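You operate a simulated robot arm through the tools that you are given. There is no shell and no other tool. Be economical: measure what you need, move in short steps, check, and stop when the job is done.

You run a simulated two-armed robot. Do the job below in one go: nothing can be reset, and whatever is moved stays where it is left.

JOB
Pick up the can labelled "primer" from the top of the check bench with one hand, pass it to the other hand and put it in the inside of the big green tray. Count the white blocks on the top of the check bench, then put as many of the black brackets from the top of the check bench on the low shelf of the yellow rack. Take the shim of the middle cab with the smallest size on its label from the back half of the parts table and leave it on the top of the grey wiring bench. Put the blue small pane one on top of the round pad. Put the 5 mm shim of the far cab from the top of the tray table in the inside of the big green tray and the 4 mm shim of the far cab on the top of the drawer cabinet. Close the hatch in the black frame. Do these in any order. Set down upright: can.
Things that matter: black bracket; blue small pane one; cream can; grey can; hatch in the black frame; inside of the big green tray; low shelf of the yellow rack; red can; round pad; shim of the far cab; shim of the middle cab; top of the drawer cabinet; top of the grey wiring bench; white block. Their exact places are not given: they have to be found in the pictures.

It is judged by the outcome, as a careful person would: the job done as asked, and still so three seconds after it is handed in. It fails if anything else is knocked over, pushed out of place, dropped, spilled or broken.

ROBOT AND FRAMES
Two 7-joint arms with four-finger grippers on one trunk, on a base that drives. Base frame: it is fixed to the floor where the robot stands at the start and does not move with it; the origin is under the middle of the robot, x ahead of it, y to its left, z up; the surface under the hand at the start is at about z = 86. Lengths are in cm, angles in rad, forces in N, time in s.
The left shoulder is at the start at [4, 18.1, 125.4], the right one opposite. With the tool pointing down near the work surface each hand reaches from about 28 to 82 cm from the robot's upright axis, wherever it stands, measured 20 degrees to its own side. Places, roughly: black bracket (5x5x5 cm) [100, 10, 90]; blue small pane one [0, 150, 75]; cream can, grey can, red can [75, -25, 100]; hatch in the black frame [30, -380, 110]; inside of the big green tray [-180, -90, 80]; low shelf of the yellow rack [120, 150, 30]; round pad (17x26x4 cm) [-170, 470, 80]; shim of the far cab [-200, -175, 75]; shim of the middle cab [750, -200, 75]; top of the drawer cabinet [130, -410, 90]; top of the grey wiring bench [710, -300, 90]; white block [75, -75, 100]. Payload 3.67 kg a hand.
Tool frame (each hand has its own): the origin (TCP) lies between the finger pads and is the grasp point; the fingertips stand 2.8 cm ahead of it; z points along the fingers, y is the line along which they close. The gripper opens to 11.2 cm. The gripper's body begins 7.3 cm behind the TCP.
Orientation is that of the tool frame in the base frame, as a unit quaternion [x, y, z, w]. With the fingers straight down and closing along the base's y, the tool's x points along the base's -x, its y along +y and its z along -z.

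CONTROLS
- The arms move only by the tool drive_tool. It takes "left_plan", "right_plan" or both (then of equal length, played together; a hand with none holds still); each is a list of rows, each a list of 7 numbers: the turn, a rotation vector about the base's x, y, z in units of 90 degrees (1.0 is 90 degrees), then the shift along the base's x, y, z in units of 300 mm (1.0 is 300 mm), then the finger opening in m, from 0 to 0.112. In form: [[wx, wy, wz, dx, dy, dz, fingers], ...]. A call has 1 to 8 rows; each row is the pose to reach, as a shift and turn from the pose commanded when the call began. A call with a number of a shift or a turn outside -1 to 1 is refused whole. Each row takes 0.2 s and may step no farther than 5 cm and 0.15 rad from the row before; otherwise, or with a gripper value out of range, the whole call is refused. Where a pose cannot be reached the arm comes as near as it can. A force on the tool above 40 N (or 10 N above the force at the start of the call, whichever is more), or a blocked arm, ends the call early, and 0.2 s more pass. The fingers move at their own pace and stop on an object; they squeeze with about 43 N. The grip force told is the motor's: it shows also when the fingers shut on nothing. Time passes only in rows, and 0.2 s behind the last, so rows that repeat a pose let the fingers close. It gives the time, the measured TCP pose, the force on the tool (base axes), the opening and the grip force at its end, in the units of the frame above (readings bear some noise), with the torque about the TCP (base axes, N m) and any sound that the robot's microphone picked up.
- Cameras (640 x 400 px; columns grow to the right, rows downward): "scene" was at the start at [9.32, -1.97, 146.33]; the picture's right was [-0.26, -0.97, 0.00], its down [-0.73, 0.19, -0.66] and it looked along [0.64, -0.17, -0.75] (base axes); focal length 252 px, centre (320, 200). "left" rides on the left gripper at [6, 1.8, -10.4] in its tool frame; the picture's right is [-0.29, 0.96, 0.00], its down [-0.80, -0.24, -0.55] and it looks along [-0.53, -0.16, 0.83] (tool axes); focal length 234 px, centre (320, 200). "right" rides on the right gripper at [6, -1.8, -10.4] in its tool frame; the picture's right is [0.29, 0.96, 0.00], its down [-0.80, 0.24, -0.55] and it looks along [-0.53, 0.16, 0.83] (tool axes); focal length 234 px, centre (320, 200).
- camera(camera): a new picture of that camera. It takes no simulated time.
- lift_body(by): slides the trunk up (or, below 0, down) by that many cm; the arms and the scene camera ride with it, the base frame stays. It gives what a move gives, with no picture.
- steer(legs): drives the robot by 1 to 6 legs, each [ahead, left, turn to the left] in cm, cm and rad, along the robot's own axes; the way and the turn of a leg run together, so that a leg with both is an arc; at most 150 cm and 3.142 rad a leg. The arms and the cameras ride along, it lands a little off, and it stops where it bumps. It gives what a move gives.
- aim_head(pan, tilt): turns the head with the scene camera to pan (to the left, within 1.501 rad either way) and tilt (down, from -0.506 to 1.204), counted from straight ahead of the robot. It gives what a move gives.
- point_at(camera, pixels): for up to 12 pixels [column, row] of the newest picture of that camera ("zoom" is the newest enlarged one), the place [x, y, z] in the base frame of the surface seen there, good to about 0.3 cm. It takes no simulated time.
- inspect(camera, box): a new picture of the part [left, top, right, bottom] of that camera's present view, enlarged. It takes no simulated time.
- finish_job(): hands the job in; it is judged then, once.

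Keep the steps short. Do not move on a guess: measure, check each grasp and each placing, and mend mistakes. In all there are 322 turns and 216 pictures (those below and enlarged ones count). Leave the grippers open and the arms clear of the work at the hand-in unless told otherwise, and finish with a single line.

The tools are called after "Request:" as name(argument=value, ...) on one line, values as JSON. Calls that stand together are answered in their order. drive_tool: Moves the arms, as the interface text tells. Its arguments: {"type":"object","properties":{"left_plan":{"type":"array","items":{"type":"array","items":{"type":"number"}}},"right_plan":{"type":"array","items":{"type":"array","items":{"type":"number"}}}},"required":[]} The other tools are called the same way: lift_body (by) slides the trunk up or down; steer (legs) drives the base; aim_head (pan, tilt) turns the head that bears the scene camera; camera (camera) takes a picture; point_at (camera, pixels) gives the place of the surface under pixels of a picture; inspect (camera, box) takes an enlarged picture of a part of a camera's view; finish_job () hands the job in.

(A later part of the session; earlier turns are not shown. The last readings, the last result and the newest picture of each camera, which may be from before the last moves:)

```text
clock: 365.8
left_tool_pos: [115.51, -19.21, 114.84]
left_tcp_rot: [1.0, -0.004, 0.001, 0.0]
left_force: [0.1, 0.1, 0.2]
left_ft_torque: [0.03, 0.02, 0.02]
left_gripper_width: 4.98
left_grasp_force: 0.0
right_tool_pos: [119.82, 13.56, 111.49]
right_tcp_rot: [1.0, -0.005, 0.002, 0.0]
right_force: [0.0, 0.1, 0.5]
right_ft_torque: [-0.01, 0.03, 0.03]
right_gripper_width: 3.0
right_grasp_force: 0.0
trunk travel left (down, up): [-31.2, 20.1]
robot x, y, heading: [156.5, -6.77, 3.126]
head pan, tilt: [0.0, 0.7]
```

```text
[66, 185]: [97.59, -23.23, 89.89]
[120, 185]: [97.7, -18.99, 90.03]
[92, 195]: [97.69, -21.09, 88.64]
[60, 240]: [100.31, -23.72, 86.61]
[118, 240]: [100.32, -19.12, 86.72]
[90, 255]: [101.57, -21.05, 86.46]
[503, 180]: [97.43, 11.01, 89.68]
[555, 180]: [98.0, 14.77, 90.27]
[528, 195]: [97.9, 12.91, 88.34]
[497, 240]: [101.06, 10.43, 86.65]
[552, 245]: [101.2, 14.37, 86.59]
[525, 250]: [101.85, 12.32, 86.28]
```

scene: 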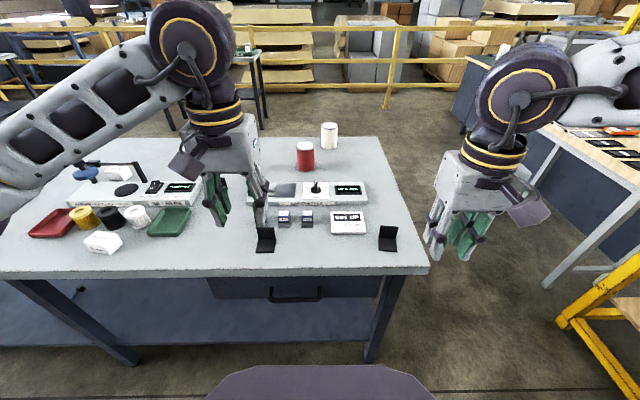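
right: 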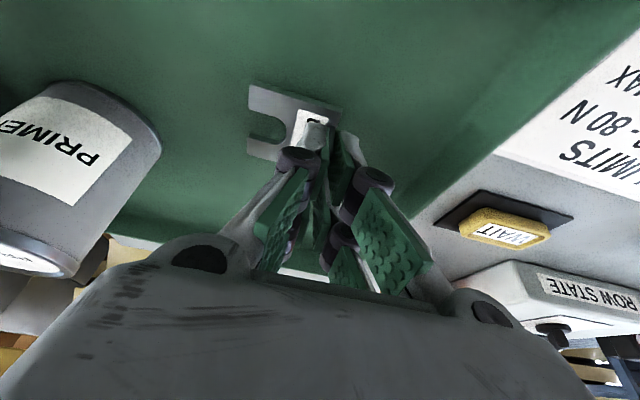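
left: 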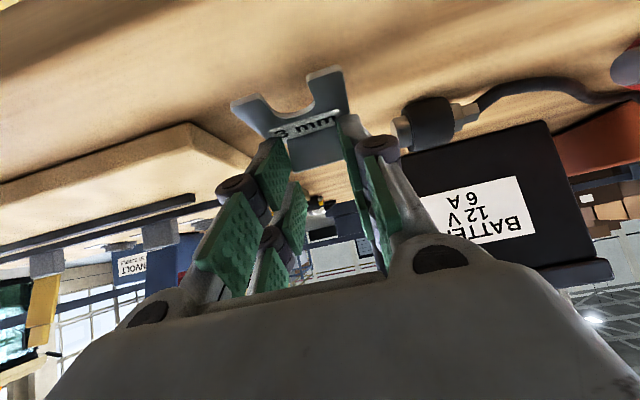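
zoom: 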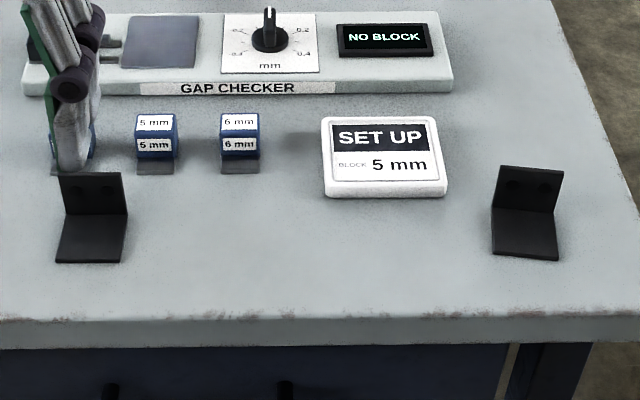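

Hover both hands over the two brackets.

Request:
drive_tool(left_plan=[[0, 0, 0, -0.12, -0.02, -0.08, 0.075], [0, 0, 0, -0.24, -0.04, -0.16, 0.075], [0, 0, 0, -0.36, -0.06, -0.26, 0.075], [0, 0, 0, -0.48, -0.07, -0.38, 0.075], [0, 0, 0, -0.587, -0.07, -0.5, 0.075], [0, 0, 0, -0.587, -0.07, -0.6, 0.075], [0, 0, 0, -0.587, -0.07, -0.627, 0.075]], right_plan=[[0, 0, 0, -0.13, -0.01, -0.06, 0.075], [0, 0, 0, -0.26, -0.02, -0.12, 0.075], [0, 0, 0, -0.4, -0.03, -0.18, 0.075], [0, 0, 0, -0.54, -0.03, -0.25, 0.075], [0, 0, 0, -0.68, -0.03, -0.32, 0.075], [0, 0, 0, -0.727, -0.03, -0.42, 0.075], [0, 0, 0, -0.727, -0.03, -0.517, 0.075]])

Request:
camera(camera="left")

Request:
camera(camera="right")

```text
refused: row 4 steps farther than a row can; nothing moved
```

```text
83 pictures are left
```

left: 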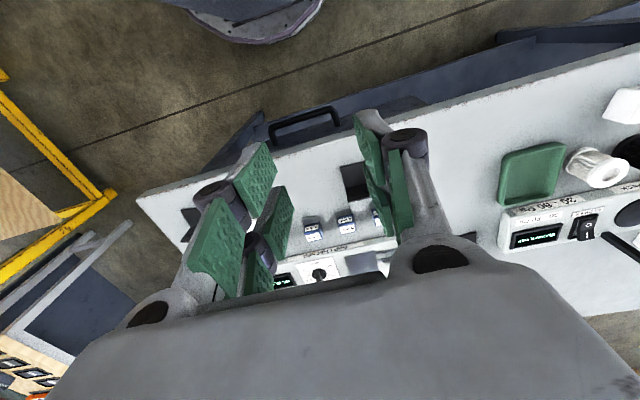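

```text
82 pictures are left
```

right: 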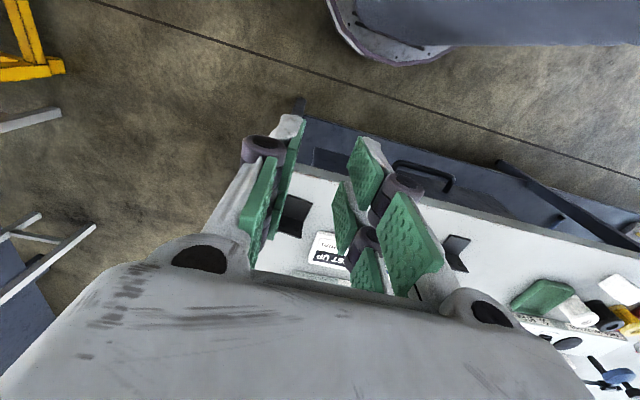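

Request:
drive_tool(left_plan=[[0, 0, 0, -0.1, -0.02, -0.08, 0.075], [0, 0, 0, -0.2, -0.04, -0.16, 0.075], [0, 0, 0, -0.3, -0.05, -0.25, 0.075], [0, 0, 0, -0.4, -0.06, -0.34, 0.075], [0, 0, 0, -0.5, -0.07, -0.43, 0.075], [0, 0, 0, -0.587, -0.07, -0.53, 0.075], [0, 0, 0, -0.587, -0.07, -0.627, 0.075]], right_plan=[[0, 0, 0, -0.13, -0.01, -0.06, 0.075], [0, 0, 0, -0.26, -0.02, -0.12, 0.075], [0, 0, 0, -0.39, -0.03, -0.18, 0.075], [0, 0, 0, -0.52, -0.03, -0.25, 0.075], [0, 0, 0, -0.65, -0.03, -0.32, 0.075], [0, 0, 0, -0.727, -0.03, -0.42, 0.075], [0, 0, 0, -0.727, -0.03, -0.517, 0.075]])

Request:
camera(camera="left")

Request:
camera(camera="right")

```text
clock: 367.4
left_tool_pos: [97.85, -21.31, 95.93]
left_tcp_rot: [1.0, -0.003, 0.0, 0.0]
left_force: [0.4, 0.1, 0.1]
left_ft_torque: [0.01, -0.01, -0.01]
left_gripper_width: 7.48
left_grasp_force: 0.0
right_tool_pos: [98.04, 12.64, 95.9]
right_tcp_rot: [1.0, -0.006, 0.002, 0.0]
right_force: [-0.3, -0.8, 0.0]
right_ft_torque: [0.05, 0.0, -0.03]
right_gripper_width: 7.49
right_grasp_force: 0.0
trunk travel left (down, up): [-31.2, 20.1]
robot x, y, heading: [156.13, -6.94, 3.128]
head pan, tilt: [0.0, 0.7]
```

```text
81 pictures are left
```

left: 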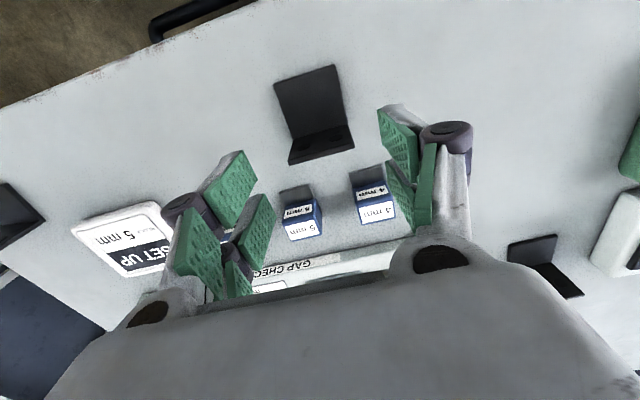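

```text
80 pictures are left
```

right: 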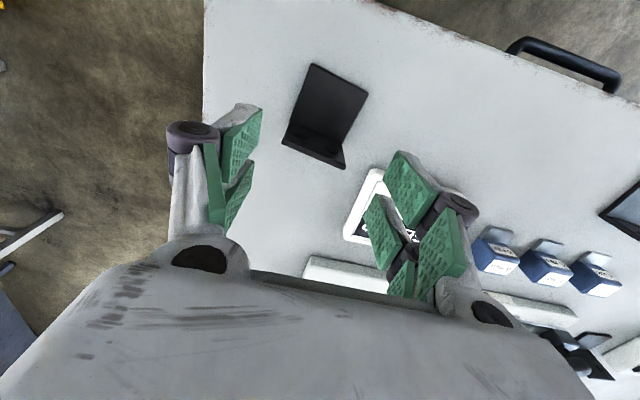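

Request:
point_at(camera="right", pixels=[[372, 175], [345, 238], [360, 205], [288, 145], [340, 165], [365, 95], [315, 68]])

Request:
point_at(camera="left", pixels=[[277, 85], [338, 67], [292, 160], [353, 145], [375, 170], [325, 130]])

```text
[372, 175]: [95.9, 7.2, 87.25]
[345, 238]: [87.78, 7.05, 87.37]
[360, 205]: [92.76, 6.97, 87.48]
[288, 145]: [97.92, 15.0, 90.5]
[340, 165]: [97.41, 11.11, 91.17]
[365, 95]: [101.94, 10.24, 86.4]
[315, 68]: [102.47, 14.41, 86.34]
```

```text
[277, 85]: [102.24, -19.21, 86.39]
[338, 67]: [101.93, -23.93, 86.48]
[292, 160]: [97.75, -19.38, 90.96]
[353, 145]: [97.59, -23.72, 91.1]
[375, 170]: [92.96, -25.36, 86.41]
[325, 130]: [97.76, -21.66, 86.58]
```

Descend both onto the brackets (right hand yawed −7° to match).

Request:
drive_tool(left_plan=[[0, 0, 0, 0, -0.008, -0.08, 0.07], [0, 0, 0, 0, -0.008, -0.16, 0.07], [0, 0, 0, 0, -0.008, -0.21, 0.07], [0, 0, 0, 0, -0.008, -0.222, 0.07], [0, 0, 0, 0, -0.008, -0.222, 0.07]], right_plan=[[0, 0, -0.083, 0.005, 0.01, -0.08, 0.07], [0, 0, -0.083, 0.005, 0.01, -0.16, 0.07], [0, 0, -0.083, 0.005, 0.01, -0.21, 0.07], [0, 0, -0.083, 0.005, 0.01, -0.222, 0.07], [0, 0, -0.083, 0.005, 0.01, -0.222, 0.07]])

Request:
drive_tool(left_plan=[[0, 0, 0, 0, 0, 0, 0.05], [0, 0, 0, 0, 0, 0, 0.03], [0, 0, 0, 0, 0, 0, 0.03]], right_plan=[[0, 0, 0, 0, 0, 0, 0.05], [0, 0, 0, 0, 0, 0, 0.03], [0, 0, 0, 0, 0, 0, 0.03]])

Request:
camera(camera="left")

Request:
camera(camera="right")

```text
clock: 368.6
left_tool_pos: [97.91, -21.61, 89.31]
left_tcp_rot: [1.0, -0.004, -0.001, 0.0]
left_force: [-1.1, 0.7, 0.0]
left_ft_torque: [0.01, 0.02, 0.01]
left_gripper_width: 6.99
left_grasp_force: 0.0
right_tool_pos: [98.19, 13.01, 89.43]
right_tcp_rot: [0.998, -0.069, 0.001, 0.0]
right_force: [0.0, -0.3, -0.3]
right_ft_torque: [0.0, 0.02, 0.03]
right_gripper_width: 7.0
right_grasp_force: 0.0
trunk travel left (down, up): [-31.2, 20.1]
robot x, y, heading: [156.48, -7.06, 3.124]
head pan, tilt: [0.0, 0.7]
```

```text
clock: 369.4
left_tool_pos: [97.89, -21.74, 89.22]
left_tcp_rot: [1.0, -0.003, 0.001, 0.0]
left_force: [-0.2, -0.7, 0.6]
left_ft_torque: [-0.01, -0.01, 0.01]
left_gripper_width: 2.98
left_grasp_force: 0.1
right_tool_pos: [98.32, 12.98, 89.27]
right_tcp_rot: [0.998, -0.069, 0.002, 0.0]
right_force: [-0.2, -0.6, 0.6]
right_ft_torque: [-0.11, -0.07, -0.03]
right_gripper_width: 4.83
right_grasp_force: 43.4
trunk travel left (down, up): [-31.2, 20.1]
robot x, y, heading: [156.56, -6.83, 3.128]
head pan, tilt: [0.0, 0.7]
```

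```text
79 pictures are left
```

left: 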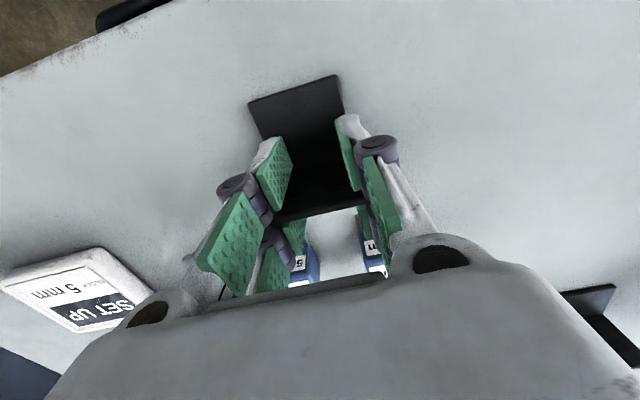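

```text
78 pictures are left
```

right: 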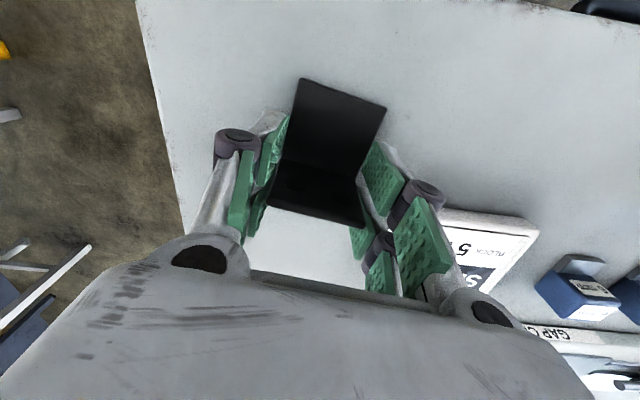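

The right hand grips its bracket (4.8 cm); the left closed over the base without catching the wall. Reopen, shift 0.8 cm toward the wall and lower slightly, then close.

Request:
drive_tool(left_plan=[[0, 0, 0, 0, 0, 0, 0.06], [0, 0, 0, 0, 0, 0, 0.07], [0, 0, 0, -0.03, 0, -0.005, 0.07], [0, 0, 0, -0.03, 0, -0.012, 0.07], [0, 0, 0, -0.03, 0, -0.012, 0.05], [0, 0, 0, -0.03, 0, -0.012, 0.03], [0, 0, 0, -0.03, 0, -0.012, 0.03]])

Request:
camera(camera="left")

```text
clock: 371.0
left_tool_pos: [96.94, -21.6, 89.1]
left_tcp_rot: [1.0, -0.004, -0.001, -0.002]
left_force: [-2.0, 1.4, 7.4]
left_ft_torque: [0.03, -0.25, 0.0]
left_gripper_width: 4.84
left_grasp_force: 43.0
right_tool_pos: [98.25, 13.09, 89.22]
right_tcp_rot: [0.998, -0.069, 0.001, 0.0]
right_force: [-1.0, -0.4, 1.3]
right_ft_torque: [-0.01, -0.06, -0.01]
right_gripper_width: 4.81
right_grasp_force: 43.3
trunk travel left (down, up): [-31.2, 20.1]
robot x, y, heading: [157.02, -7.36, 3.13]
head pan, tilt: [0.0, 0.7]
```

```text
77 pictures are left
```

left: 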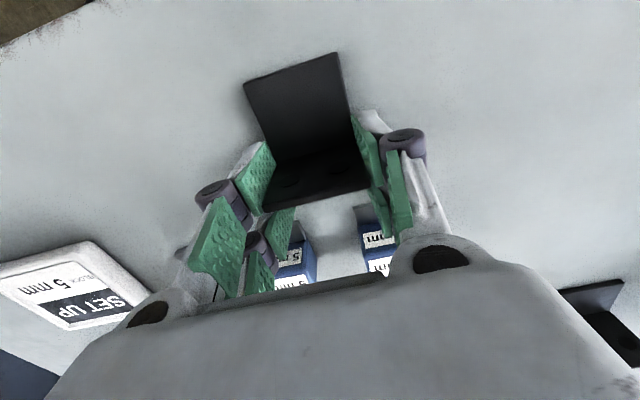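

Both gripped. Lift both and check.

Request:
drive_tool(left_plan=[[0, 0, 0, 0, 0, 0.05, 0.03], [0, 0, 0, 0, 0, 0.15, 0.03], [0, 0, 0, 0, 0, 0.3, 0.03], [0, 0, 0, 0.02, 0, 0.45, 0.03]], right_plan=[[0, 0, 0, 0, 0, 0.05, 0.03], [0, 0, 0, 0, 0, 0.15, 0.03], [0, 0, 0, 0, 0, 0.3, 0.03], [0, 0, 0, 0.02, 0, 0.45, 0.03]])

Request:
camera(camera="left")

Request:
camera(camera="right")

```text
clock: 372.0
left_tool_pos: [97.69, -21.67, 102.46]
left_tcp_rot: [1.0, -0.002, 0.0, 0.0]
left_force: [-0.1, 0.0, -1.6]
left_ft_torque: [0.03, 0.05, 0.02]
left_gripper_width: 4.83
left_grasp_force: 43.7
right_tool_pos: [98.94, 13.06, 103.03]
right_tcp_rot: [0.998, -0.07, 0.001, -0.001]
right_force: [0.9, 0.7, -2.4]
right_ft_torque: [0.01, 0.04, -0.03]
right_gripper_width: 4.84
right_grasp_force: 42.8
trunk travel left (down, up): [-31.2, 20.1]
robot x, y, heading: [156.37, -7.09, 3.128]
head pan, tilt: [0.0, 0.7]
```

```text
76 pictures are left
```

left: 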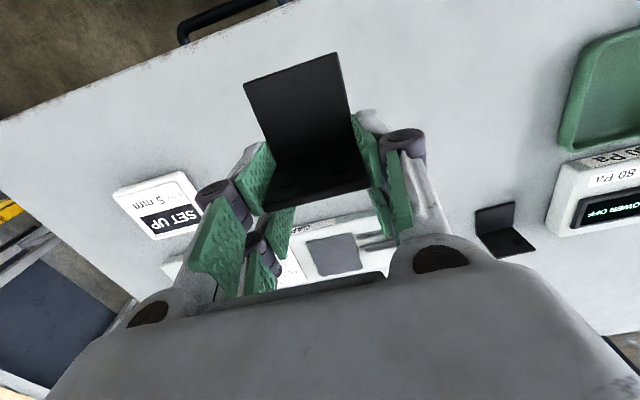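

```text
75 pictures are left
```

right: 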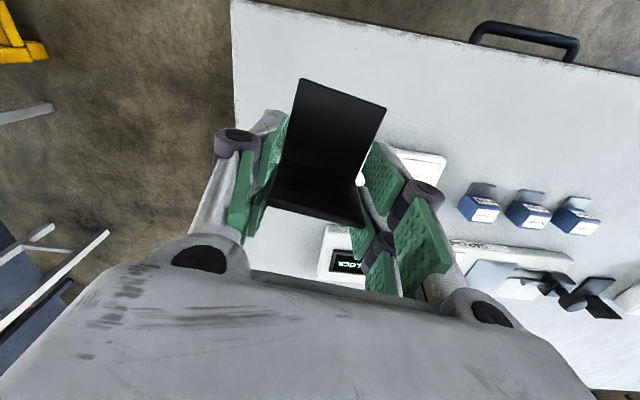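

Both brackets lifted; one bracket remains as expected. Retract the hands, back off, turn to face +y (toward the rack).

Request:
drive_tool(left_plan=[[0, 0, 0, 0.14, 0, 0.05, 0.03], [0, 0, 0, 0.28, 0, 0.1, 0.03], [0, 0, 0, 0.42, 0, 0.15, 0.03], [0, 0, 0, 0.56, 0, 0.2, 0.03], [0, 0, 0, 0.66, 0, 0.25, 0.03]], right_plan=[[0, 0, 0.02, 0.14, 0, 0.05, 0.03], [0, 0, 0.04, 0.28, 0, 0.1, 0.03], [0, 0, 0.06, 0.42, 0, 0.15, 0.03], [0, 0, 0.08, 0.56, 0, 0.2, 0.03], [0, 0, 0.083, 0.66, 0, 0.25, 0.03]])

Request:
steer(legs=[[-38, 0, 0], [0, 0, -1.558], [45, 35, 0]])

Request:
aim_head(pan=0.2, tilt=0.7)

Request:
camera(camera="scene")

```text
clock: 373.2
left_tool_pos: [117.6, -21.54, 110.11]
left_tcp_rot: [1.0, -0.003, -0.002, 0.001]
left_force: [-0.3, 0.9, -1.5]
left_ft_torque: [0.04, 0.05, 0.0]
left_gripper_width: 4.83
left_grasp_force: 43.2
right_tool_pos: [118.83, 13.08, 110.35]
right_tcp_rot: [1.0, -0.005, 0.002, -0.001]
right_force: [1.3, 0.9, -0.8]
right_ft_torque: [0.03, 0.07, 0.0]
right_gripper_width: 4.84
right_grasp_force: 42.5
trunk travel left (down, up): [-31.2, 20.1]
robot x, y, heading: [156.48, -7.14, 3.127]
head pan, tilt: [0.0, 0.7]
```

```text
clock: 382.7
left_tool_pos: [145.0, 76.52, 110.01]
left_tcp_rot: [0.708, -0.707, 0.0, 0.0]
left_force: [0.5, 0.3, -2.4]
left_ft_torque: [0.06, -0.01, 0.01]
left_gripper_width: 4.83
left_grasp_force: 43.2
right_tool_pos: [179.55, 75.51, 110.27]
right_tcp_rot: [-0.707, 0.708, -0.001, -0.001]
right_force: [-0.4, 0.0, -1.7]
right_ft_torque: [0.02, 0.02, 0.0]
right_gripper_width: 4.86
right_grasp_force: 43.2
trunk travel left (down, up): [-31.2, 20.1]
robot x, y, heading: [159.79, 37.59, 1.565]
head pan, tilt: [0.0, 0.7]
```

```text
clock: 383.5
left_tool_pos: [145.03, 76.55, 110.0]
left_tcp_rot: [0.708, -0.706, 0.0, 0.0]
left_force: [-0.7, -0.5, -0.7]
left_ft_torque: [0.06, 0.0, 0.02]
left_gripper_width: 4.81
left_grasp_force: 43.0
right_tool_pos: [179.55, 75.6, 110.22]
right_tcp_rot: [-0.706, 0.708, -0.003, -0.001]
right_force: [-0.5, 0.5, -1.6]
right_ft_torque: [-0.01, 0.0, 0.03]
right_gripper_width: 4.86
right_grasp_force: 42.9
trunk travel left (down, up): [-31.2, 20.1]
robot x, y, heading: [159.82, 37.6, 1.563]
head pan, tilt: [0.201, 0.7]
```

```text
74 pictures are left
```

scene: 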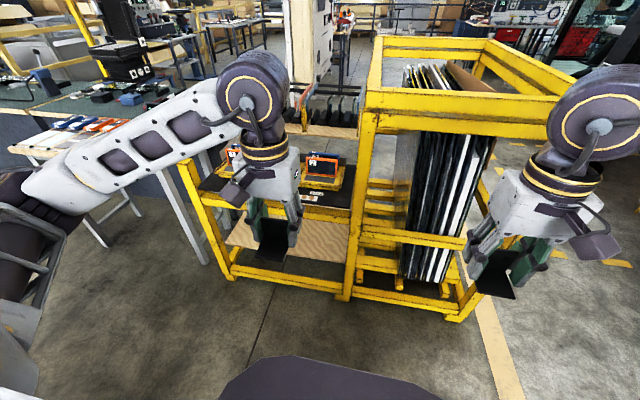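

Request:
inspect(camera="scene", box=[170, 120, 370, 300])

Request:
point_at(camera="scene", pixels=[[320, 240], [245, 238], [310, 262], [300, 278], [330, 205], [318, 215], [300, 235], [190, 170], [235, 275], [350, 270], [345, 200], [240, 225]])

```text
2.22 times, centred on (270, 210) of scene
```

zoom: 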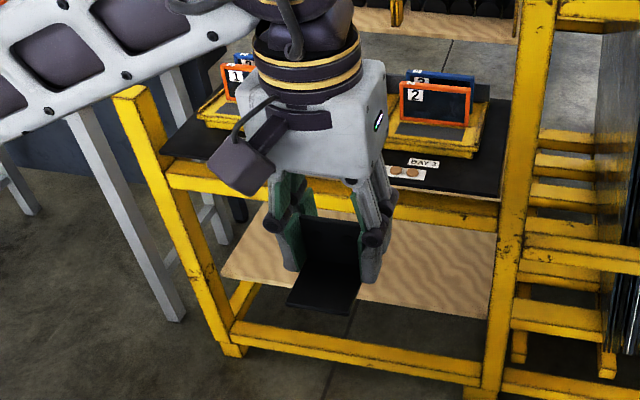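

```text
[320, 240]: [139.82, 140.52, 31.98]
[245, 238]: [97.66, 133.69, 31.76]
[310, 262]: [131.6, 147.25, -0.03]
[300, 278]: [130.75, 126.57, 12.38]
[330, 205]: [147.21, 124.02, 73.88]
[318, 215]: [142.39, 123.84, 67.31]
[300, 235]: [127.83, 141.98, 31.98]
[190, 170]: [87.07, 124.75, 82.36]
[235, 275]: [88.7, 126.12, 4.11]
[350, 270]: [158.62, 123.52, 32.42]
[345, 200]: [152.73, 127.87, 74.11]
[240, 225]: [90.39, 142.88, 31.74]
```

The bay opening: posts at x 87 and 158, upper beam z≥66 at y 124, low shelf z 32 (front edge ≈ y 131). Position in front of it and lower the trunk.

Request:
steer(legs=[[0, 36, 0], [33, 0, 0.006]])

Request:
lift_body(by=-30)

Request:
aim_head(pan=0.0, tilt=0.8)

Request:
camera(camera="scene")

```text
clock: 387.7
left_tool_pos: [108.87, 109.66, 109.97]
left_tcp_rot: [0.708, -0.706, 0.0, 0.0]
left_force: [-0.1, -0.7, -2.7]
left_ft_torque: [0.02, -0.03, 0.01]
left_gripper_width: 4.86
left_grasp_force: 42.5
right_tool_pos: [143.43, 108.91, 110.2]
right_tcp_rot: [0.707, -0.707, 0.001, 0.0]
right_force: [-0.1, 0.1, -2.3]
right_ft_torque: [0.02, -0.03, 0.0]
right_gripper_width: 4.84
right_grasp_force: 42.5
trunk travel left (down, up): [-31.2, 20.1]
robot x, y, heading: [123.78, 70.73, 1.564]
head pan, tilt: [0.201, 0.7]
```

```text
clock: 390.7
left_tool_pos: [108.93, 109.58, 80.21]
left_tcp_rot: [0.708, -0.706, 0.0, 0.0]
left_force: [-0.4, 0.1, -1.8]
left_ft_torque: [0.07, -0.04, 0.03]
left_gripper_width: 4.82
left_grasp_force: 43.3
right_tool_pos: [143.51, 108.79, 80.29]
right_tcp_rot: [-0.707, 0.707, -0.001, -0.001]
right_force: [0.1, 0.1, -1.6]
right_ft_torque: [-0.03, 0.01, -0.01]
right_gripper_width: 4.82
right_grasp_force: 43.1
trunk travel left (down, up): [-1.3, 50.1]
robot x, y, heading: [123.86, 70.72, 1.561]
head pan, tilt: [0.201, 0.7]
```

```text
clock: 391.4
left_tool_pos: [108.86, 109.74, 80.16]
left_tcp_rot: [0.708, -0.706, 0.0, -0.001]
left_force: [0.2, -0.3, -2.3]
left_ft_torque: [0.02, -0.01, 0.0]
left_gripper_width: 4.84
left_grasp_force: 43.0
right_tool_pos: [143.52, 108.89, 80.32]
right_tcp_rot: [-0.707, 0.707, -0.002, 0.0]
right_force: [0.5, -0.1, -2.0]
right_ft_torque: [0.01, -0.01, -0.01]
right_gripper_width: 4.82
right_grasp_force: 43.3
trunk travel left (down, up): [-1.3, 50.1]
robot x, y, heading: [123.87, 70.78, 1.568]
head pan, tilt: [0.0, 0.799]
```

```text
72 pictures are left
```

scene: 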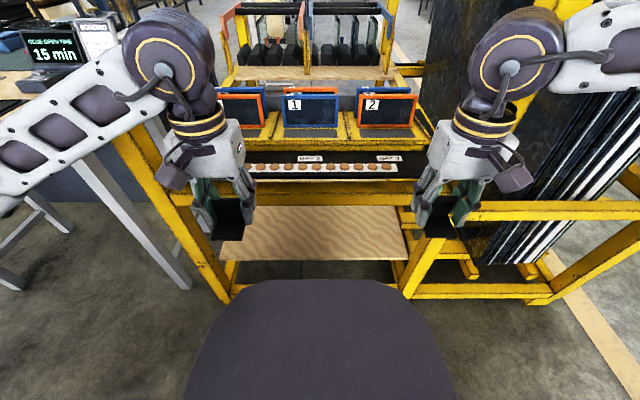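

Request:
point_at(camera="scene", pixels=[[320, 197], [320, 206], [320, 240], [320, 257], [290, 258], [420, 262], [212, 262], [390, 225], [255, 225], [320, 190], [405, 240], [300, 215]])

Request:
inspect(camera="scene", box=[180, 150, 460, 310])

```text
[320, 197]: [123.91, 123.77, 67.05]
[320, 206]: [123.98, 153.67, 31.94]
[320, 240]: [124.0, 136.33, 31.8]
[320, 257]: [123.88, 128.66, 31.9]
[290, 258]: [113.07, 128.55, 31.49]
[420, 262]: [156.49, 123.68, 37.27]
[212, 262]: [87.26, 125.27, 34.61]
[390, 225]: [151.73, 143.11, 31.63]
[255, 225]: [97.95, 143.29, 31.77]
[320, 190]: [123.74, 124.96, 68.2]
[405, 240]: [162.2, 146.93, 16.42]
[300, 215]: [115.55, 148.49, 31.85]
```

```text
2.29 times, centred on (320, 230) of scene
```

zoom: 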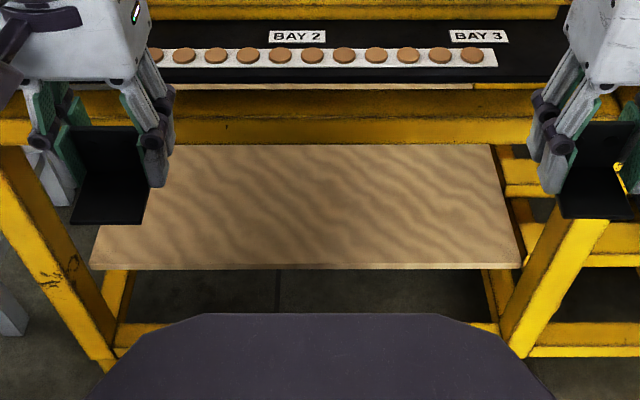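

Lower the right hand in front of the opening first.

Request:
drive_tool(right_plan=[[0, 0, 0, -0.03, -0.02, -0.12, 0.03], [0, 0, 0, -0.06, -0.04, -0.26, 0.03], [0, 0, 0, -0.09, -0.05, -0.4, 0.03], [0, 0, 0, -0.12, -0.05, -0.54, 0.03], [0, 0, 0, -0.15, -0.05, -0.68, 0.03], [0, 0, 0, -0.18, -0.05, -0.82, 0.03], [0, 0, 0, -0.18, -0.05, -0.92, 0.03], [0, 0, 0, -0.18, -0.05, -1.0, 0.03]])

Request:
drive_tool(right_plan=[[0.08, 0, 0, 0, 0, -0.06, 0.03], [0.16, 0, 0, 0, 0, -0.12, 0.03], [0.24, 0, 0, 0, 0, -0.15, 0.03], [0.32, 0, 0, 0, 0, -0.18, 0.03], [0.39, 0, 0, 0, 0.05, -0.2, 0.03], [0.39, 0, 0, 0, 0.12, -0.22, 0.03]])

Request:
camera(camera="scene")

Request:
camera(camera="right")

```text
clock: 393.2
left_tool_pos: [108.78, 109.75, 80.1]
left_tcp_rot: [0.708, -0.706, 0.0, 0.0]
left_force: [-1.3, -1.1, -1.6]
left_ft_torque: [0.03, 0.0, 0.0]
left_gripper_width: 4.87
left_grasp_force: 43.3
right_tool_pos: [137.99, 107.41, 50.38]
right_tcp_rot: [0.707, -0.707, 0.001, 0.001]
right_force: [0.3, 1.5, -1.8]
right_ft_torque: [0.01, -0.01, 0.0]
right_gripper_width: 4.87
right_grasp_force: 43.0
trunk travel left (down, up): [-1.3, 50.1]
robot x, y, heading: [123.93, 70.56, 1.563]
head pan, tilt: [0.0, 0.799]
```

```text
clock: 394.6
left_tool_pos: [108.94, 109.57, 80.16]
left_tcp_rot: [0.708, -0.706, 0.0, 0.001]
left_force: [0.0, 0.0, -1.2]
left_ft_torque: [0.03, -0.03, 0.04]
left_gripper_width: 4.83
left_grasp_force: 42.9
right_tool_pos: [142.59, 111.22, 49.41]
right_tcp_rot: [0.675, -0.674, -0.212, -0.212]
right_force: [-0.3, 0.6, -2.6]
right_ft_torque: [0.02, 0.04, -0.01]
right_gripper_width: 4.82
right_grasp_force: 43.3
right hand out of reach, approached as far as the arm can: row 1, 2, 3, 4, 5, 6
trunk travel left (down, up): [-1.3, 50.1]
robot x, y, heading: [123.87, 70.5, 1.566]
head pan, tilt: [0.0, 0.799]
```

```text
70 pictures are left
```

scene: 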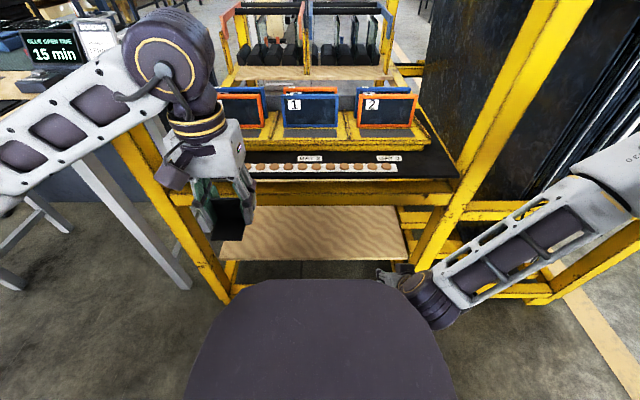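

```text
69 pictures are left
```

right: 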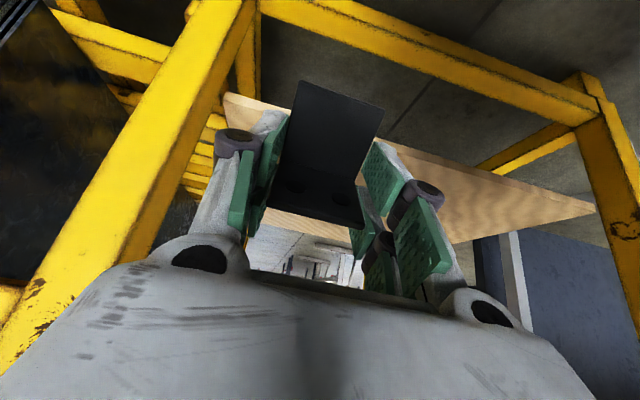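

Request:
drive_tool(right_plan=[[0, 0, 0, -0.02, 0.1, -0.06, 0.03], [0, 0, 0, -0.05, 0.2, -0.14, 0.03], [0, 0, 0, -0.09, 0.3, -0.24, 0.03], [0, 0, 0, -0.12, 0.42, -0.32, 0.03], [0, 0, 0, -0.14, 0.52, -0.34, 0.03], [0, 0, 0, -0.14, 0.52, -0.34, 0.03]])

Request:
camera(camera="right")

Request:
camera(camera="scene")

```text
clock: 396.0
left_tool_pos: [108.78, 109.62, 80.08]
left_tcp_rot: [0.709, -0.706, 0.0, 0.0]
left_force: [-0.4, -0.1, -1.7]
left_ft_torque: [0.02, -0.04, -0.01]
left_gripper_width: 4.85
left_grasp_force: 42.3
right_tool_pos: [144.63, 124.1, 48.56]
right_tcp_rot: [-0.675, 0.675, 0.211, 0.212]
right_force: [0.3, -0.5, -2.3]
right_ft_torque: [-0.02, -0.02, -0.02]
right_gripper_width: 4.84
right_grasp_force: 43.0
right hand out of reach, approached as far as the arm can: row 1, 2, 3, 4, 5, 6
trunk travel left (down, up): [-1.3, 50.1]
robot x, y, heading: [123.7, 70.57, 1.568]
head pan, tilt: [0.0, 0.799]
```

```text
68 pictures are left
```

right: 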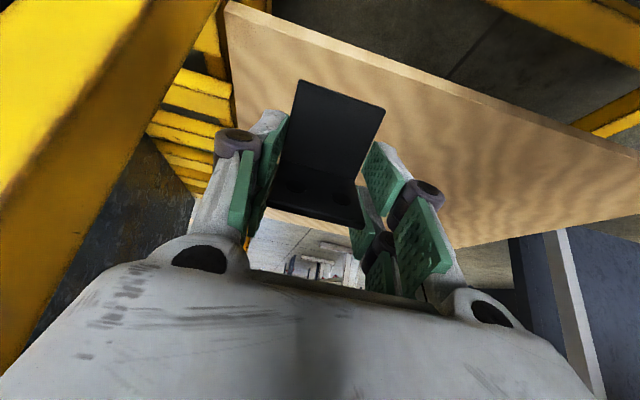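

```text
67 pictures are left
```

scene: 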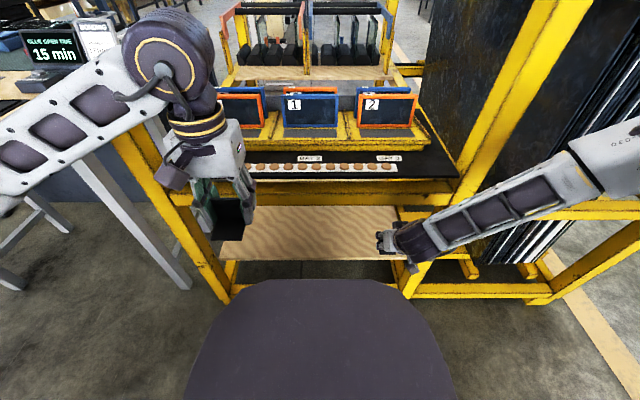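

The arm can't go this low so close in. Back the robot 14 cm, extend and lower the arm, and then drive in.

Request:
steer(legs=[[-16, 0, 0]])

Request:
drive_tool(right_plan=[[0, 0, 0, -0.03, 0.1, -0.02, 0.03], [0, 0, 0, -0.07, 0.2, -0.05, 0.03], [0, 0, 0, -0.11, 0.3, -0.1, 0.03], [0, 0, 0, -0.15, 0.36, -0.2, 0.03], [0, 0, 0, -0.19, 0.38, -0.3, 0.03], [0, 0, 0, -0.19, 0.38, -0.32, 0.03]])

Request:
camera(camera="right")

```text
clock: 397.4
left_tool_pos: [108.79, 93.57, 80.11]
left_tcp_rot: [0.708, -0.706, -0.001, 0.0]
left_force: [0.5, 0.0, -1.7]
left_ft_torque: [0.06, -0.02, 0.0]
left_gripper_width: 4.83
left_grasp_force: 42.9
right_tool_pos: [144.58, 108.04, 48.55]
right_tcp_rot: [-0.674, 0.675, 0.212, 0.213]
right_force: [0.2, -0.4, -1.8]
right_ft_torque: [0.02, 0.01, 0.02]
right_gripper_width: 4.84
right_grasp_force: 43.1
trunk travel left (down, up): [-1.3, 50.1]
robot x, y, heading: [123.59, 54.94, 1.567]
head pan, tilt: [0.0, 0.799]
```

```text
clock: 398.9
left_tool_pos: [108.74, 93.66, 80.09]
left_tcp_rot: [0.708, -0.706, 0.0, 0.0]
left_force: [-0.5, 0.3, -1.7]
left_ft_torque: [0.07, -0.02, -0.01]
left_gripper_width: 4.85
left_grasp_force: 43.0
right_tool_pos: [145.93, 114.35, 49.83]
right_tcp_rot: [0.675, -0.674, -0.212, -0.212]
right_force: [-0.7, 0.2, -1.7]
right_ft_torque: [-0.02, 0.02, -0.01]
right_gripper_width: 4.85
right_grasp_force: 42.9
right hand out of reach, approached as far as the arm can: row 1, 2, 3, 4, 5, 6
trunk travel left (down, up): [-1.3, 50.1]
robot x, y, heading: [123.58, 54.63, 1.565]
head pan, tilt: [0.0, 0.799]
```

```text
66 pictures are left
```

right: 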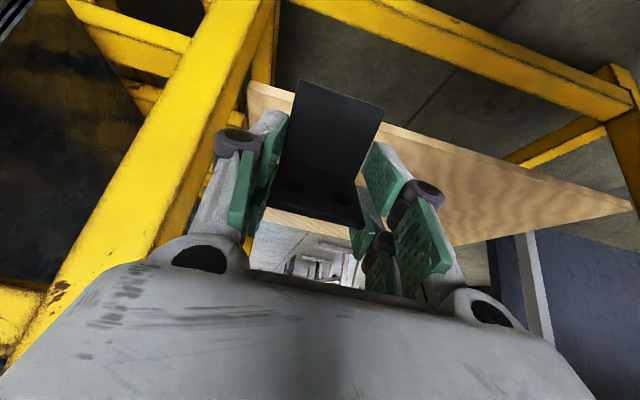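

Test where the arm can go lower: shift the hand outward and lower.

Request:
drive_tool(right_plan=[[0, 0, 0, 0.1, -0.05, -0.05, 0.03], [0, 0, 0, 0.2, -0.1, -0.1, 0.03], [0, 0, 0, 0.3, -0.12, -0.2, 0.03], [0, 0, 0, 0.36, -0.12, -0.3, 0.03], [0, 0, 0, 0.36, -0.12, -0.4, 0.03]])

Request:
camera(camera="scene")

```text
clock: 400.1
left_tool_pos: [108.8, 93.7, 80.19]
left_tcp_rot: [0.709, -0.706, 0.001, 0.0]
left_force: [0.2, 0.1, -1.2]
left_ft_torque: [0.05, 0.01, 0.01]
left_gripper_width: 4.85
left_grasp_force: 43.0
right_tool_pos: [155.88, 110.83, 44.33]
right_tcp_rot: [-0.675, 0.675, 0.21, 0.212]
right_force: [-0.2, 0.1, -1.8]
right_ft_torque: [-0.01, 0.03, 0.0]
right_gripper_width: 4.84
right_grasp_force: 42.7
right hand out of reach, approached as far as the arm can: row 3, 4, 5
trunk travel left (down, up): [-1.3, 50.1]
robot x, y, heading: [123.65, 54.65, 1.568]
head pan, tilt: [0.0, 0.799]
```

```text
65 pictures are left
```

scene: 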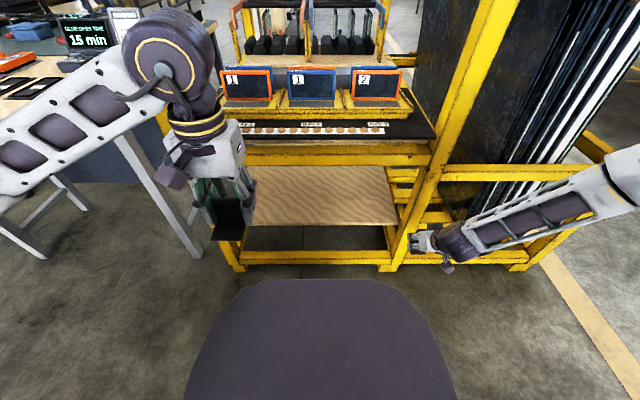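

More lateral/extended poses reach lower. Back further off so the arm can be nearly straight forward-down, then drive in.

Request:
steer(legs=[[0, -13, 0], [-25, 0, 0]])

Request:
drive_tool(right_plan=[[0, 0, 0, -0.06, 0.12, 0.02, 0.03], [0, 0, 0, -0.12, 0.24, 0.02, 0.03], [0, 0, 0, -0.18, 0.37, 0.02, 0.03], [0, 0, 0, -0.24, 0.5, 0.02, 0.03], [0, 0, 0, -0.3, 0.63, 0.0, 0.03], [0, 0, 0, -0.36, 0.74, 0.0, 0.03], [0, 0, 0, -0.42, 0.82, -0.05, 0.03], [0, 0, 0, -0.48, 0.86, -0.1, 0.03]])

Request:
camera(camera="scene")

```text
clock: 402.8
left_tool_pos: [121.72, 68.37, 80.11]
left_tcp_rot: [0.708, -0.706, 0.0, 0.0]
left_force: [-0.6, -0.3, -1.6]
left_ft_torque: [0.06, 0.0, 0.01]
left_gripper_width: 4.85
left_grasp_force: 43.2
right_tool_pos: [168.68, 85.48, 44.33]
right_tcp_rot: [-0.674, 0.675, 0.21, 0.212]
right_force: [-0.3, -0.1, -0.9]
right_ft_torque: [-0.03, -0.01, 0.0]
right_gripper_width: 4.83
right_grasp_force: 43.2
trunk travel left (down, up): [-1.3, 50.1]
robot x, y, heading: [136.52, 28.88, 1.566]
head pan, tilt: [0.0, 0.799]
```

```text
clock: 404.6
left_tool_pos: [121.78, 68.58, 80.12]
left_tcp_rot: [0.708, -0.706, 0.0, 0.0]
left_force: [-0.9, -0.2, -2.1]
left_ft_torque: [0.02, 0.01, -0.04]
left_gripper_width: 4.82
left_grasp_force: 42.8
right_tool_pos: [163.3, 99.1, 53.65]
right_tcp_rot: [-0.675, 0.675, 0.21, 0.211]
right_force: [-0.2, -0.3, -1.6]
right_ft_torque: [0.0, -0.03, 0.01]
right_gripper_width: 4.85
right_grasp_force: 43.0
right hand out of reach, approached as far as the arm can: row 1, 2, 3, 4, 5, 6, 7, 8
trunk travel left (down, up): [-1.3, 50.1]
robot x, y, heading: [136.63, 29.16, 1.564]
head pan, tilt: [0.0, 0.799]
```

```text
64 pictures are left
```

scene: 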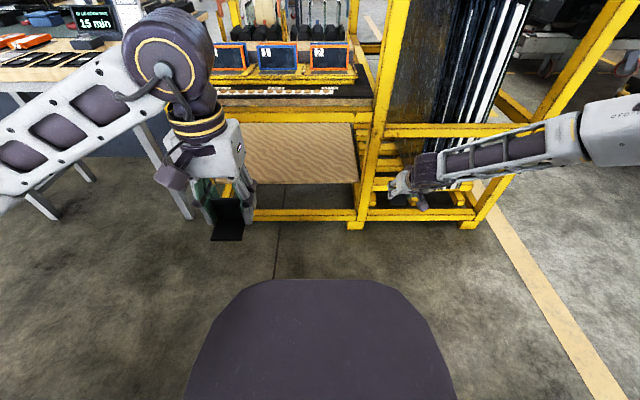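

Test the vertical pose's low limit near the sweet spot (ahead ~48, lateral ~20).

Request:
drive_tool(right_plan=[[-0.08, 0, 0, 0, -0.12, 0, 0.03], [-0.16, 0, 0, 0, -0.24, 0, 0.03], [-0.24, 0, 0, 0, -0.36, 0, 0.03], [-0.32, 0, 0, 0, -0.48, -0.04, 0.03], [-0.39, 0, 0, -0.03, -0.6, -0.1, 0.03], [-0.39, 0, 0, -0.06, -0.72, -0.2, 0.03], [-0.39, 0, 0, -0.1, -0.76, -0.34, 0.03], [-0.39, 0, 0, -0.1, -0.76, -0.5, 0.03]])

Request:
drive_tool(right_plan=[[0, 0, 0, 0, 0, -0.08, 0.03], [0, 0, 0, 0, 0, -0.16, 0.03], [0, 0, 0, 0, 0, -0.24, 0.03]])

Request:
camera(camera="scene")

```text
clock: 406.4
left_tool_pos: [121.8, 68.5, 80.08]
left_tcp_rot: [0.708, -0.706, 0.0, 0.0]
left_force: [-0.7, 0.1, -1.4]
left_ft_torque: [0.05, 0.02, 0.0]
left_gripper_width: 4.82
left_grasp_force: 42.3
right_tool_pos: [162.43, 74.48, 42.85]
right_tcp_rot: [0.707, -0.707, 0.003, 0.002]
right_force: [0.8, -0.1, -2.2]
right_ft_torque: [-0.01, 0.02, 0.0]
right_gripper_width: 4.86
right_grasp_force: 43.1
right hand out of reach, approached as far as the arm can: row 7, 8
trunk travel left (down, up): [-1.3, 50.1]
robot x, y, heading: [136.46, 29.22, 1.569]
head pan, tilt: [0.0, 0.799]
```

```text
clock: 407.2
left_tool_pos: [121.75, 68.42, 80.04]
left_tcp_rot: [0.707, -0.707, 0.0, 0.0]
left_force: [0.7, 0.1, -1.8]
left_ft_torque: [0.02, 0.0, -0.01]
left_gripper_width: 4.85
left_grasp_force: 43.4
right_tool_pos: [164.79, 72.99, 41.22]
right_tcp_rot: [-0.707, 0.707, -0.003, -0.002]
right_force: [0.2, -0.3, -1.7]
right_ft_torque: [0.04, -0.01, -0.03]
right_gripper_width: 4.84
right_grasp_force: 43.4
right hand out of reach, approached as far as the arm can: row 1, 2, 3
trunk travel left (down, up): [-1.3, 50.1]
robot x, y, heading: [136.95, 29.53, 1.562]
head pan, tilt: [0.0, 0.799]
```

```text
63 pictures are left
```

scene: 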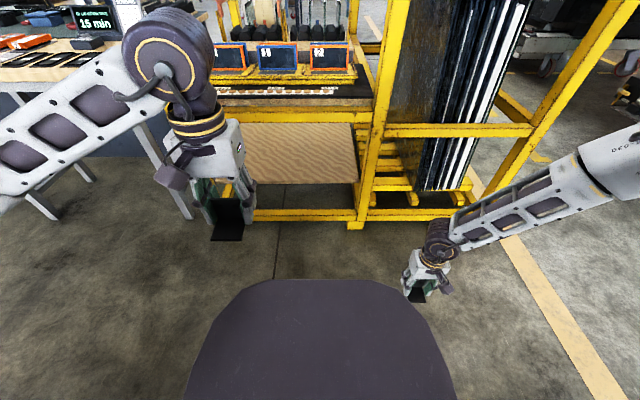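

Request:
point_at(camera="scene", pixels=[[440, 235], [450, 225], [500, 205], [560, 180], [600, 165], [630, 150]])

Request:
aim_head(pan=-0.9, tilt=0.6)

Request:
camera(camera="scene")

```text
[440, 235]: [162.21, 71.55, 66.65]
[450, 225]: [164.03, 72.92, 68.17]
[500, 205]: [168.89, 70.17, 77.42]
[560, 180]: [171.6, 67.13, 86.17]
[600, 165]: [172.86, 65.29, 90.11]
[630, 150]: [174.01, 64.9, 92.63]
```

```text
clock: 408.4
left_tool_pos: [121.8, 68.43, 80.16]
left_tcp_rot: [0.707, -0.707, 0.0, 0.0]
left_force: [-0.4, 0.4, -2.0]
left_ft_torque: [0.02, 0.01, 0.0]
left_gripper_width: 4.82
left_grasp_force: 43.2
right_tool_pos: [164.74, 72.78, 41.16]
right_tcp_rot: [0.707, -0.707, 0.003, 0.002]
right_force: [0.0, 0.6, -0.8]
right_ft_torque: [-0.01, 0.01, 0.01]
right_gripper_width: 4.84
right_grasp_force: 42.5
trunk travel left (down, up): [-1.3, 50.1]
robot x, y, heading: [136.37, 29.44, 1.565]
head pan, tilt: [-0.901, 0.6]
```

```text
62 pictures are left
```

scene: 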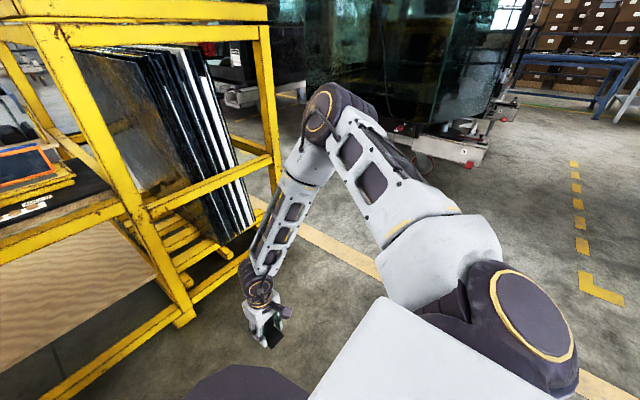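

The elbow stays high and limits depth with a downward tool. Test a near-horizontal tool, which might let the forearm come down.

Request:
drive_tool(right_plan=[[0.09, 0, 0, 0, 0.06, 0.1, 0.03], [0.18, 0, 0, 0, 0.12, 0.2, 0.03], [0.27, 0, 0, 0, 0.18, 0.3, 0.03], [0.36, 0, 0, 0, 0.24, 0.38, 0.03], [0.45, 0, 0, 0, 0.3, 0.44, 0.03], [0.54, 0, 0, 0, 0.36, 0.5, 0.03], [0.63, 0, 0, 0, 0.42, 0.5, 0.03], [0.72, 0, 0, 0, 0.48, 0.5, 0.03]])

Request:
drive_tool(right_plan=[[0.09, 0, 0, 0, 0.04, 0, 0.03], [0.18, 0, 0, 0, 0.08, -0.04, 0.03], [0.18, 0, 0, 0, 0.12, -0.14, 0.03], [0.18, 0, 0, 0, 0.16, -0.26, 0.03], [0.18, 0, 0, 0, 0.16, -0.4, 0.03], [0.18, 0, 0, 0, 0.16, -0.55, 0.03], [0.18, 0, 0, 0, 0.16, -0.7, 0.03]])

Request:
camera(camera="scene")

```text
clock: 410.2
left_tool_pos: [121.81, 68.47, 80.07]
left_tcp_rot: [0.708, -0.706, 0.001, -0.001]
left_force: [0.3, 0.5, -1.6]
left_ft_torque: [0.07, 0.03, -0.02]
left_gripper_width: 4.85
left_grasp_force: 43.1
right_tool_pos: [164.66, 86.77, 60.21]
right_tcp_rot: [-0.632, 0.636, 0.311, 0.315]
right_force: [-0.1, 0.7, -1.7]
right_ft_torque: [0.0, 0.03, 0.01]
right_gripper_width: 4.86
right_grasp_force: 42.6
right hand out of reach, approached as far as the arm can: row 6, 7, 8
trunk travel left (down, up): [-1.3, 50.1]
robot x, y, heading: [136.75, 29.52, 1.566]
head pan, tilt: [-0.901, 0.6]
```

```text
clock: 411.8
left_tool_pos: [121.53, 68.38, 80.08]
left_tcp_rot: [0.708, -0.707, 0.0, -0.001]
left_force: [0.6, -0.4, -1.8]
left_ft_torque: [0.02, -0.05, 0.0]
left_gripper_width: 4.84
left_grasp_force: 43.4
right_tool_pos: [159.74, 96.75, 58.6]
right_tcp_rot: [-0.59, 0.636, 0.321, 0.38]
right_force: [-0.6, 0.5, -1.5]
right_ft_torque: [-0.02, 0.04, -0.03]
right_gripper_width: 4.85
right_grasp_force: 42.9
right hand out of reach, approached as far as the arm can: row 1, 2, 3, 4, 5, 6, 7
trunk travel left (down, up): [-1.3, 50.1]
robot x, y, heading: [136.27, 29.61, 1.568]
head pan, tilt: [-0.901, 0.6]
```

```text
61 pictures are left
```

scene: 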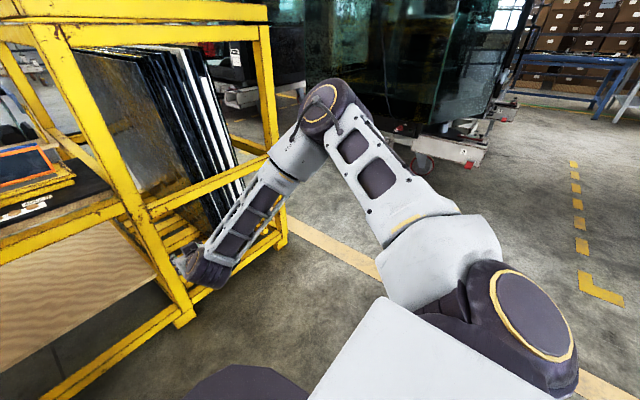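

Request:
point_at(camera="scene", pixels=[[320, 105], [350, 150], [400, 210], [450, 240], [520, 310], [300, 150], [240, 220], [200, 270]])

```text
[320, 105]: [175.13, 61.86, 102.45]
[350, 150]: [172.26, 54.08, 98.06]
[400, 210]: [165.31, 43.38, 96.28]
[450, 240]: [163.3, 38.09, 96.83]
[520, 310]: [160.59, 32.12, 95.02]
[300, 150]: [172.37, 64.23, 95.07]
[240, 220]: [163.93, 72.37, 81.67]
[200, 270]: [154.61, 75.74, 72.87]
```

Explore a more lateral pose (right hand further to the right) with ~35° tilt.

Request:
drive_tool(right_plan=[[-0.05, 0, 0.01, 0.12, -0.02, 0, 0.03], [-0.1, 0, 0.02, 0.24, -0.04, 0, 0.03], [-0.15, 0, 0.03, 0.36, -0.08, -0.05, 0.03], [-0.2, 0, 0.04, 0.48, -0.12, -0.12, 0.03], [-0.25, 0, 0.05, 0.6, -0.16, -0.24, 0.03], [-0.3, 0, 0.05, 0.72, -0.2, -0.36, 0.03], [-0.3, 0, 0.05, 0.84, -0.2, -0.48, 0.03], [-0.3, 0, 0.05, 0.92, -0.2, -0.6, 0.03]])

Request:
drive_tool(right_plan=[[0, 0, 0, 0, 0, -0.1, 0.03], [0, 0, 0, 0, 0, -0.2, 0.03], [0, 0, 0, 0, 0, -0.3, 0.03]])

Request:
camera(camera="scene")

```text
refused: row 5 steps farther than a row can; nothing moved
```

```text
clock: 412.6
left_tool_pos: [121.75, 68.5, 80.14]
left_tcp_rot: [0.708, -0.707, 0.001, 0.0]
left_force: [-0.1, -0.7, -2.8]
left_ft_torque: [0.02, 0.01, -0.03]
left_gripper_width: 4.85
left_grasp_force: 42.6
right_tool_pos: [159.73, 96.8, 58.7]
right_tcp_rot: [-0.59, 0.636, 0.321, 0.379]
right_force: [0.6, -0.6, -2.0]
right_ft_torque: [-0.05, 0.01, 0.0]
right_gripper_width: 4.86
right_grasp_force: 43.6
right hand out of reach, approached as far as the arm can: row 1, 2, 3
trunk travel left (down, up): [-1.3, 50.1]
robot x, y, heading: [136.71, 29.65, 1.563]
head pan, tilt: [-0.901, 0.6]
```

```text
60 pictures are left
```

scene: 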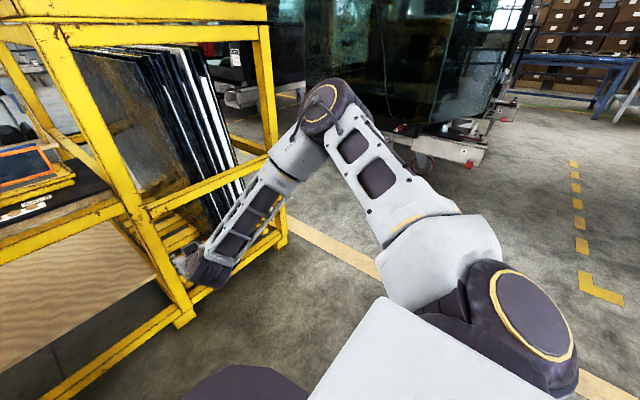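

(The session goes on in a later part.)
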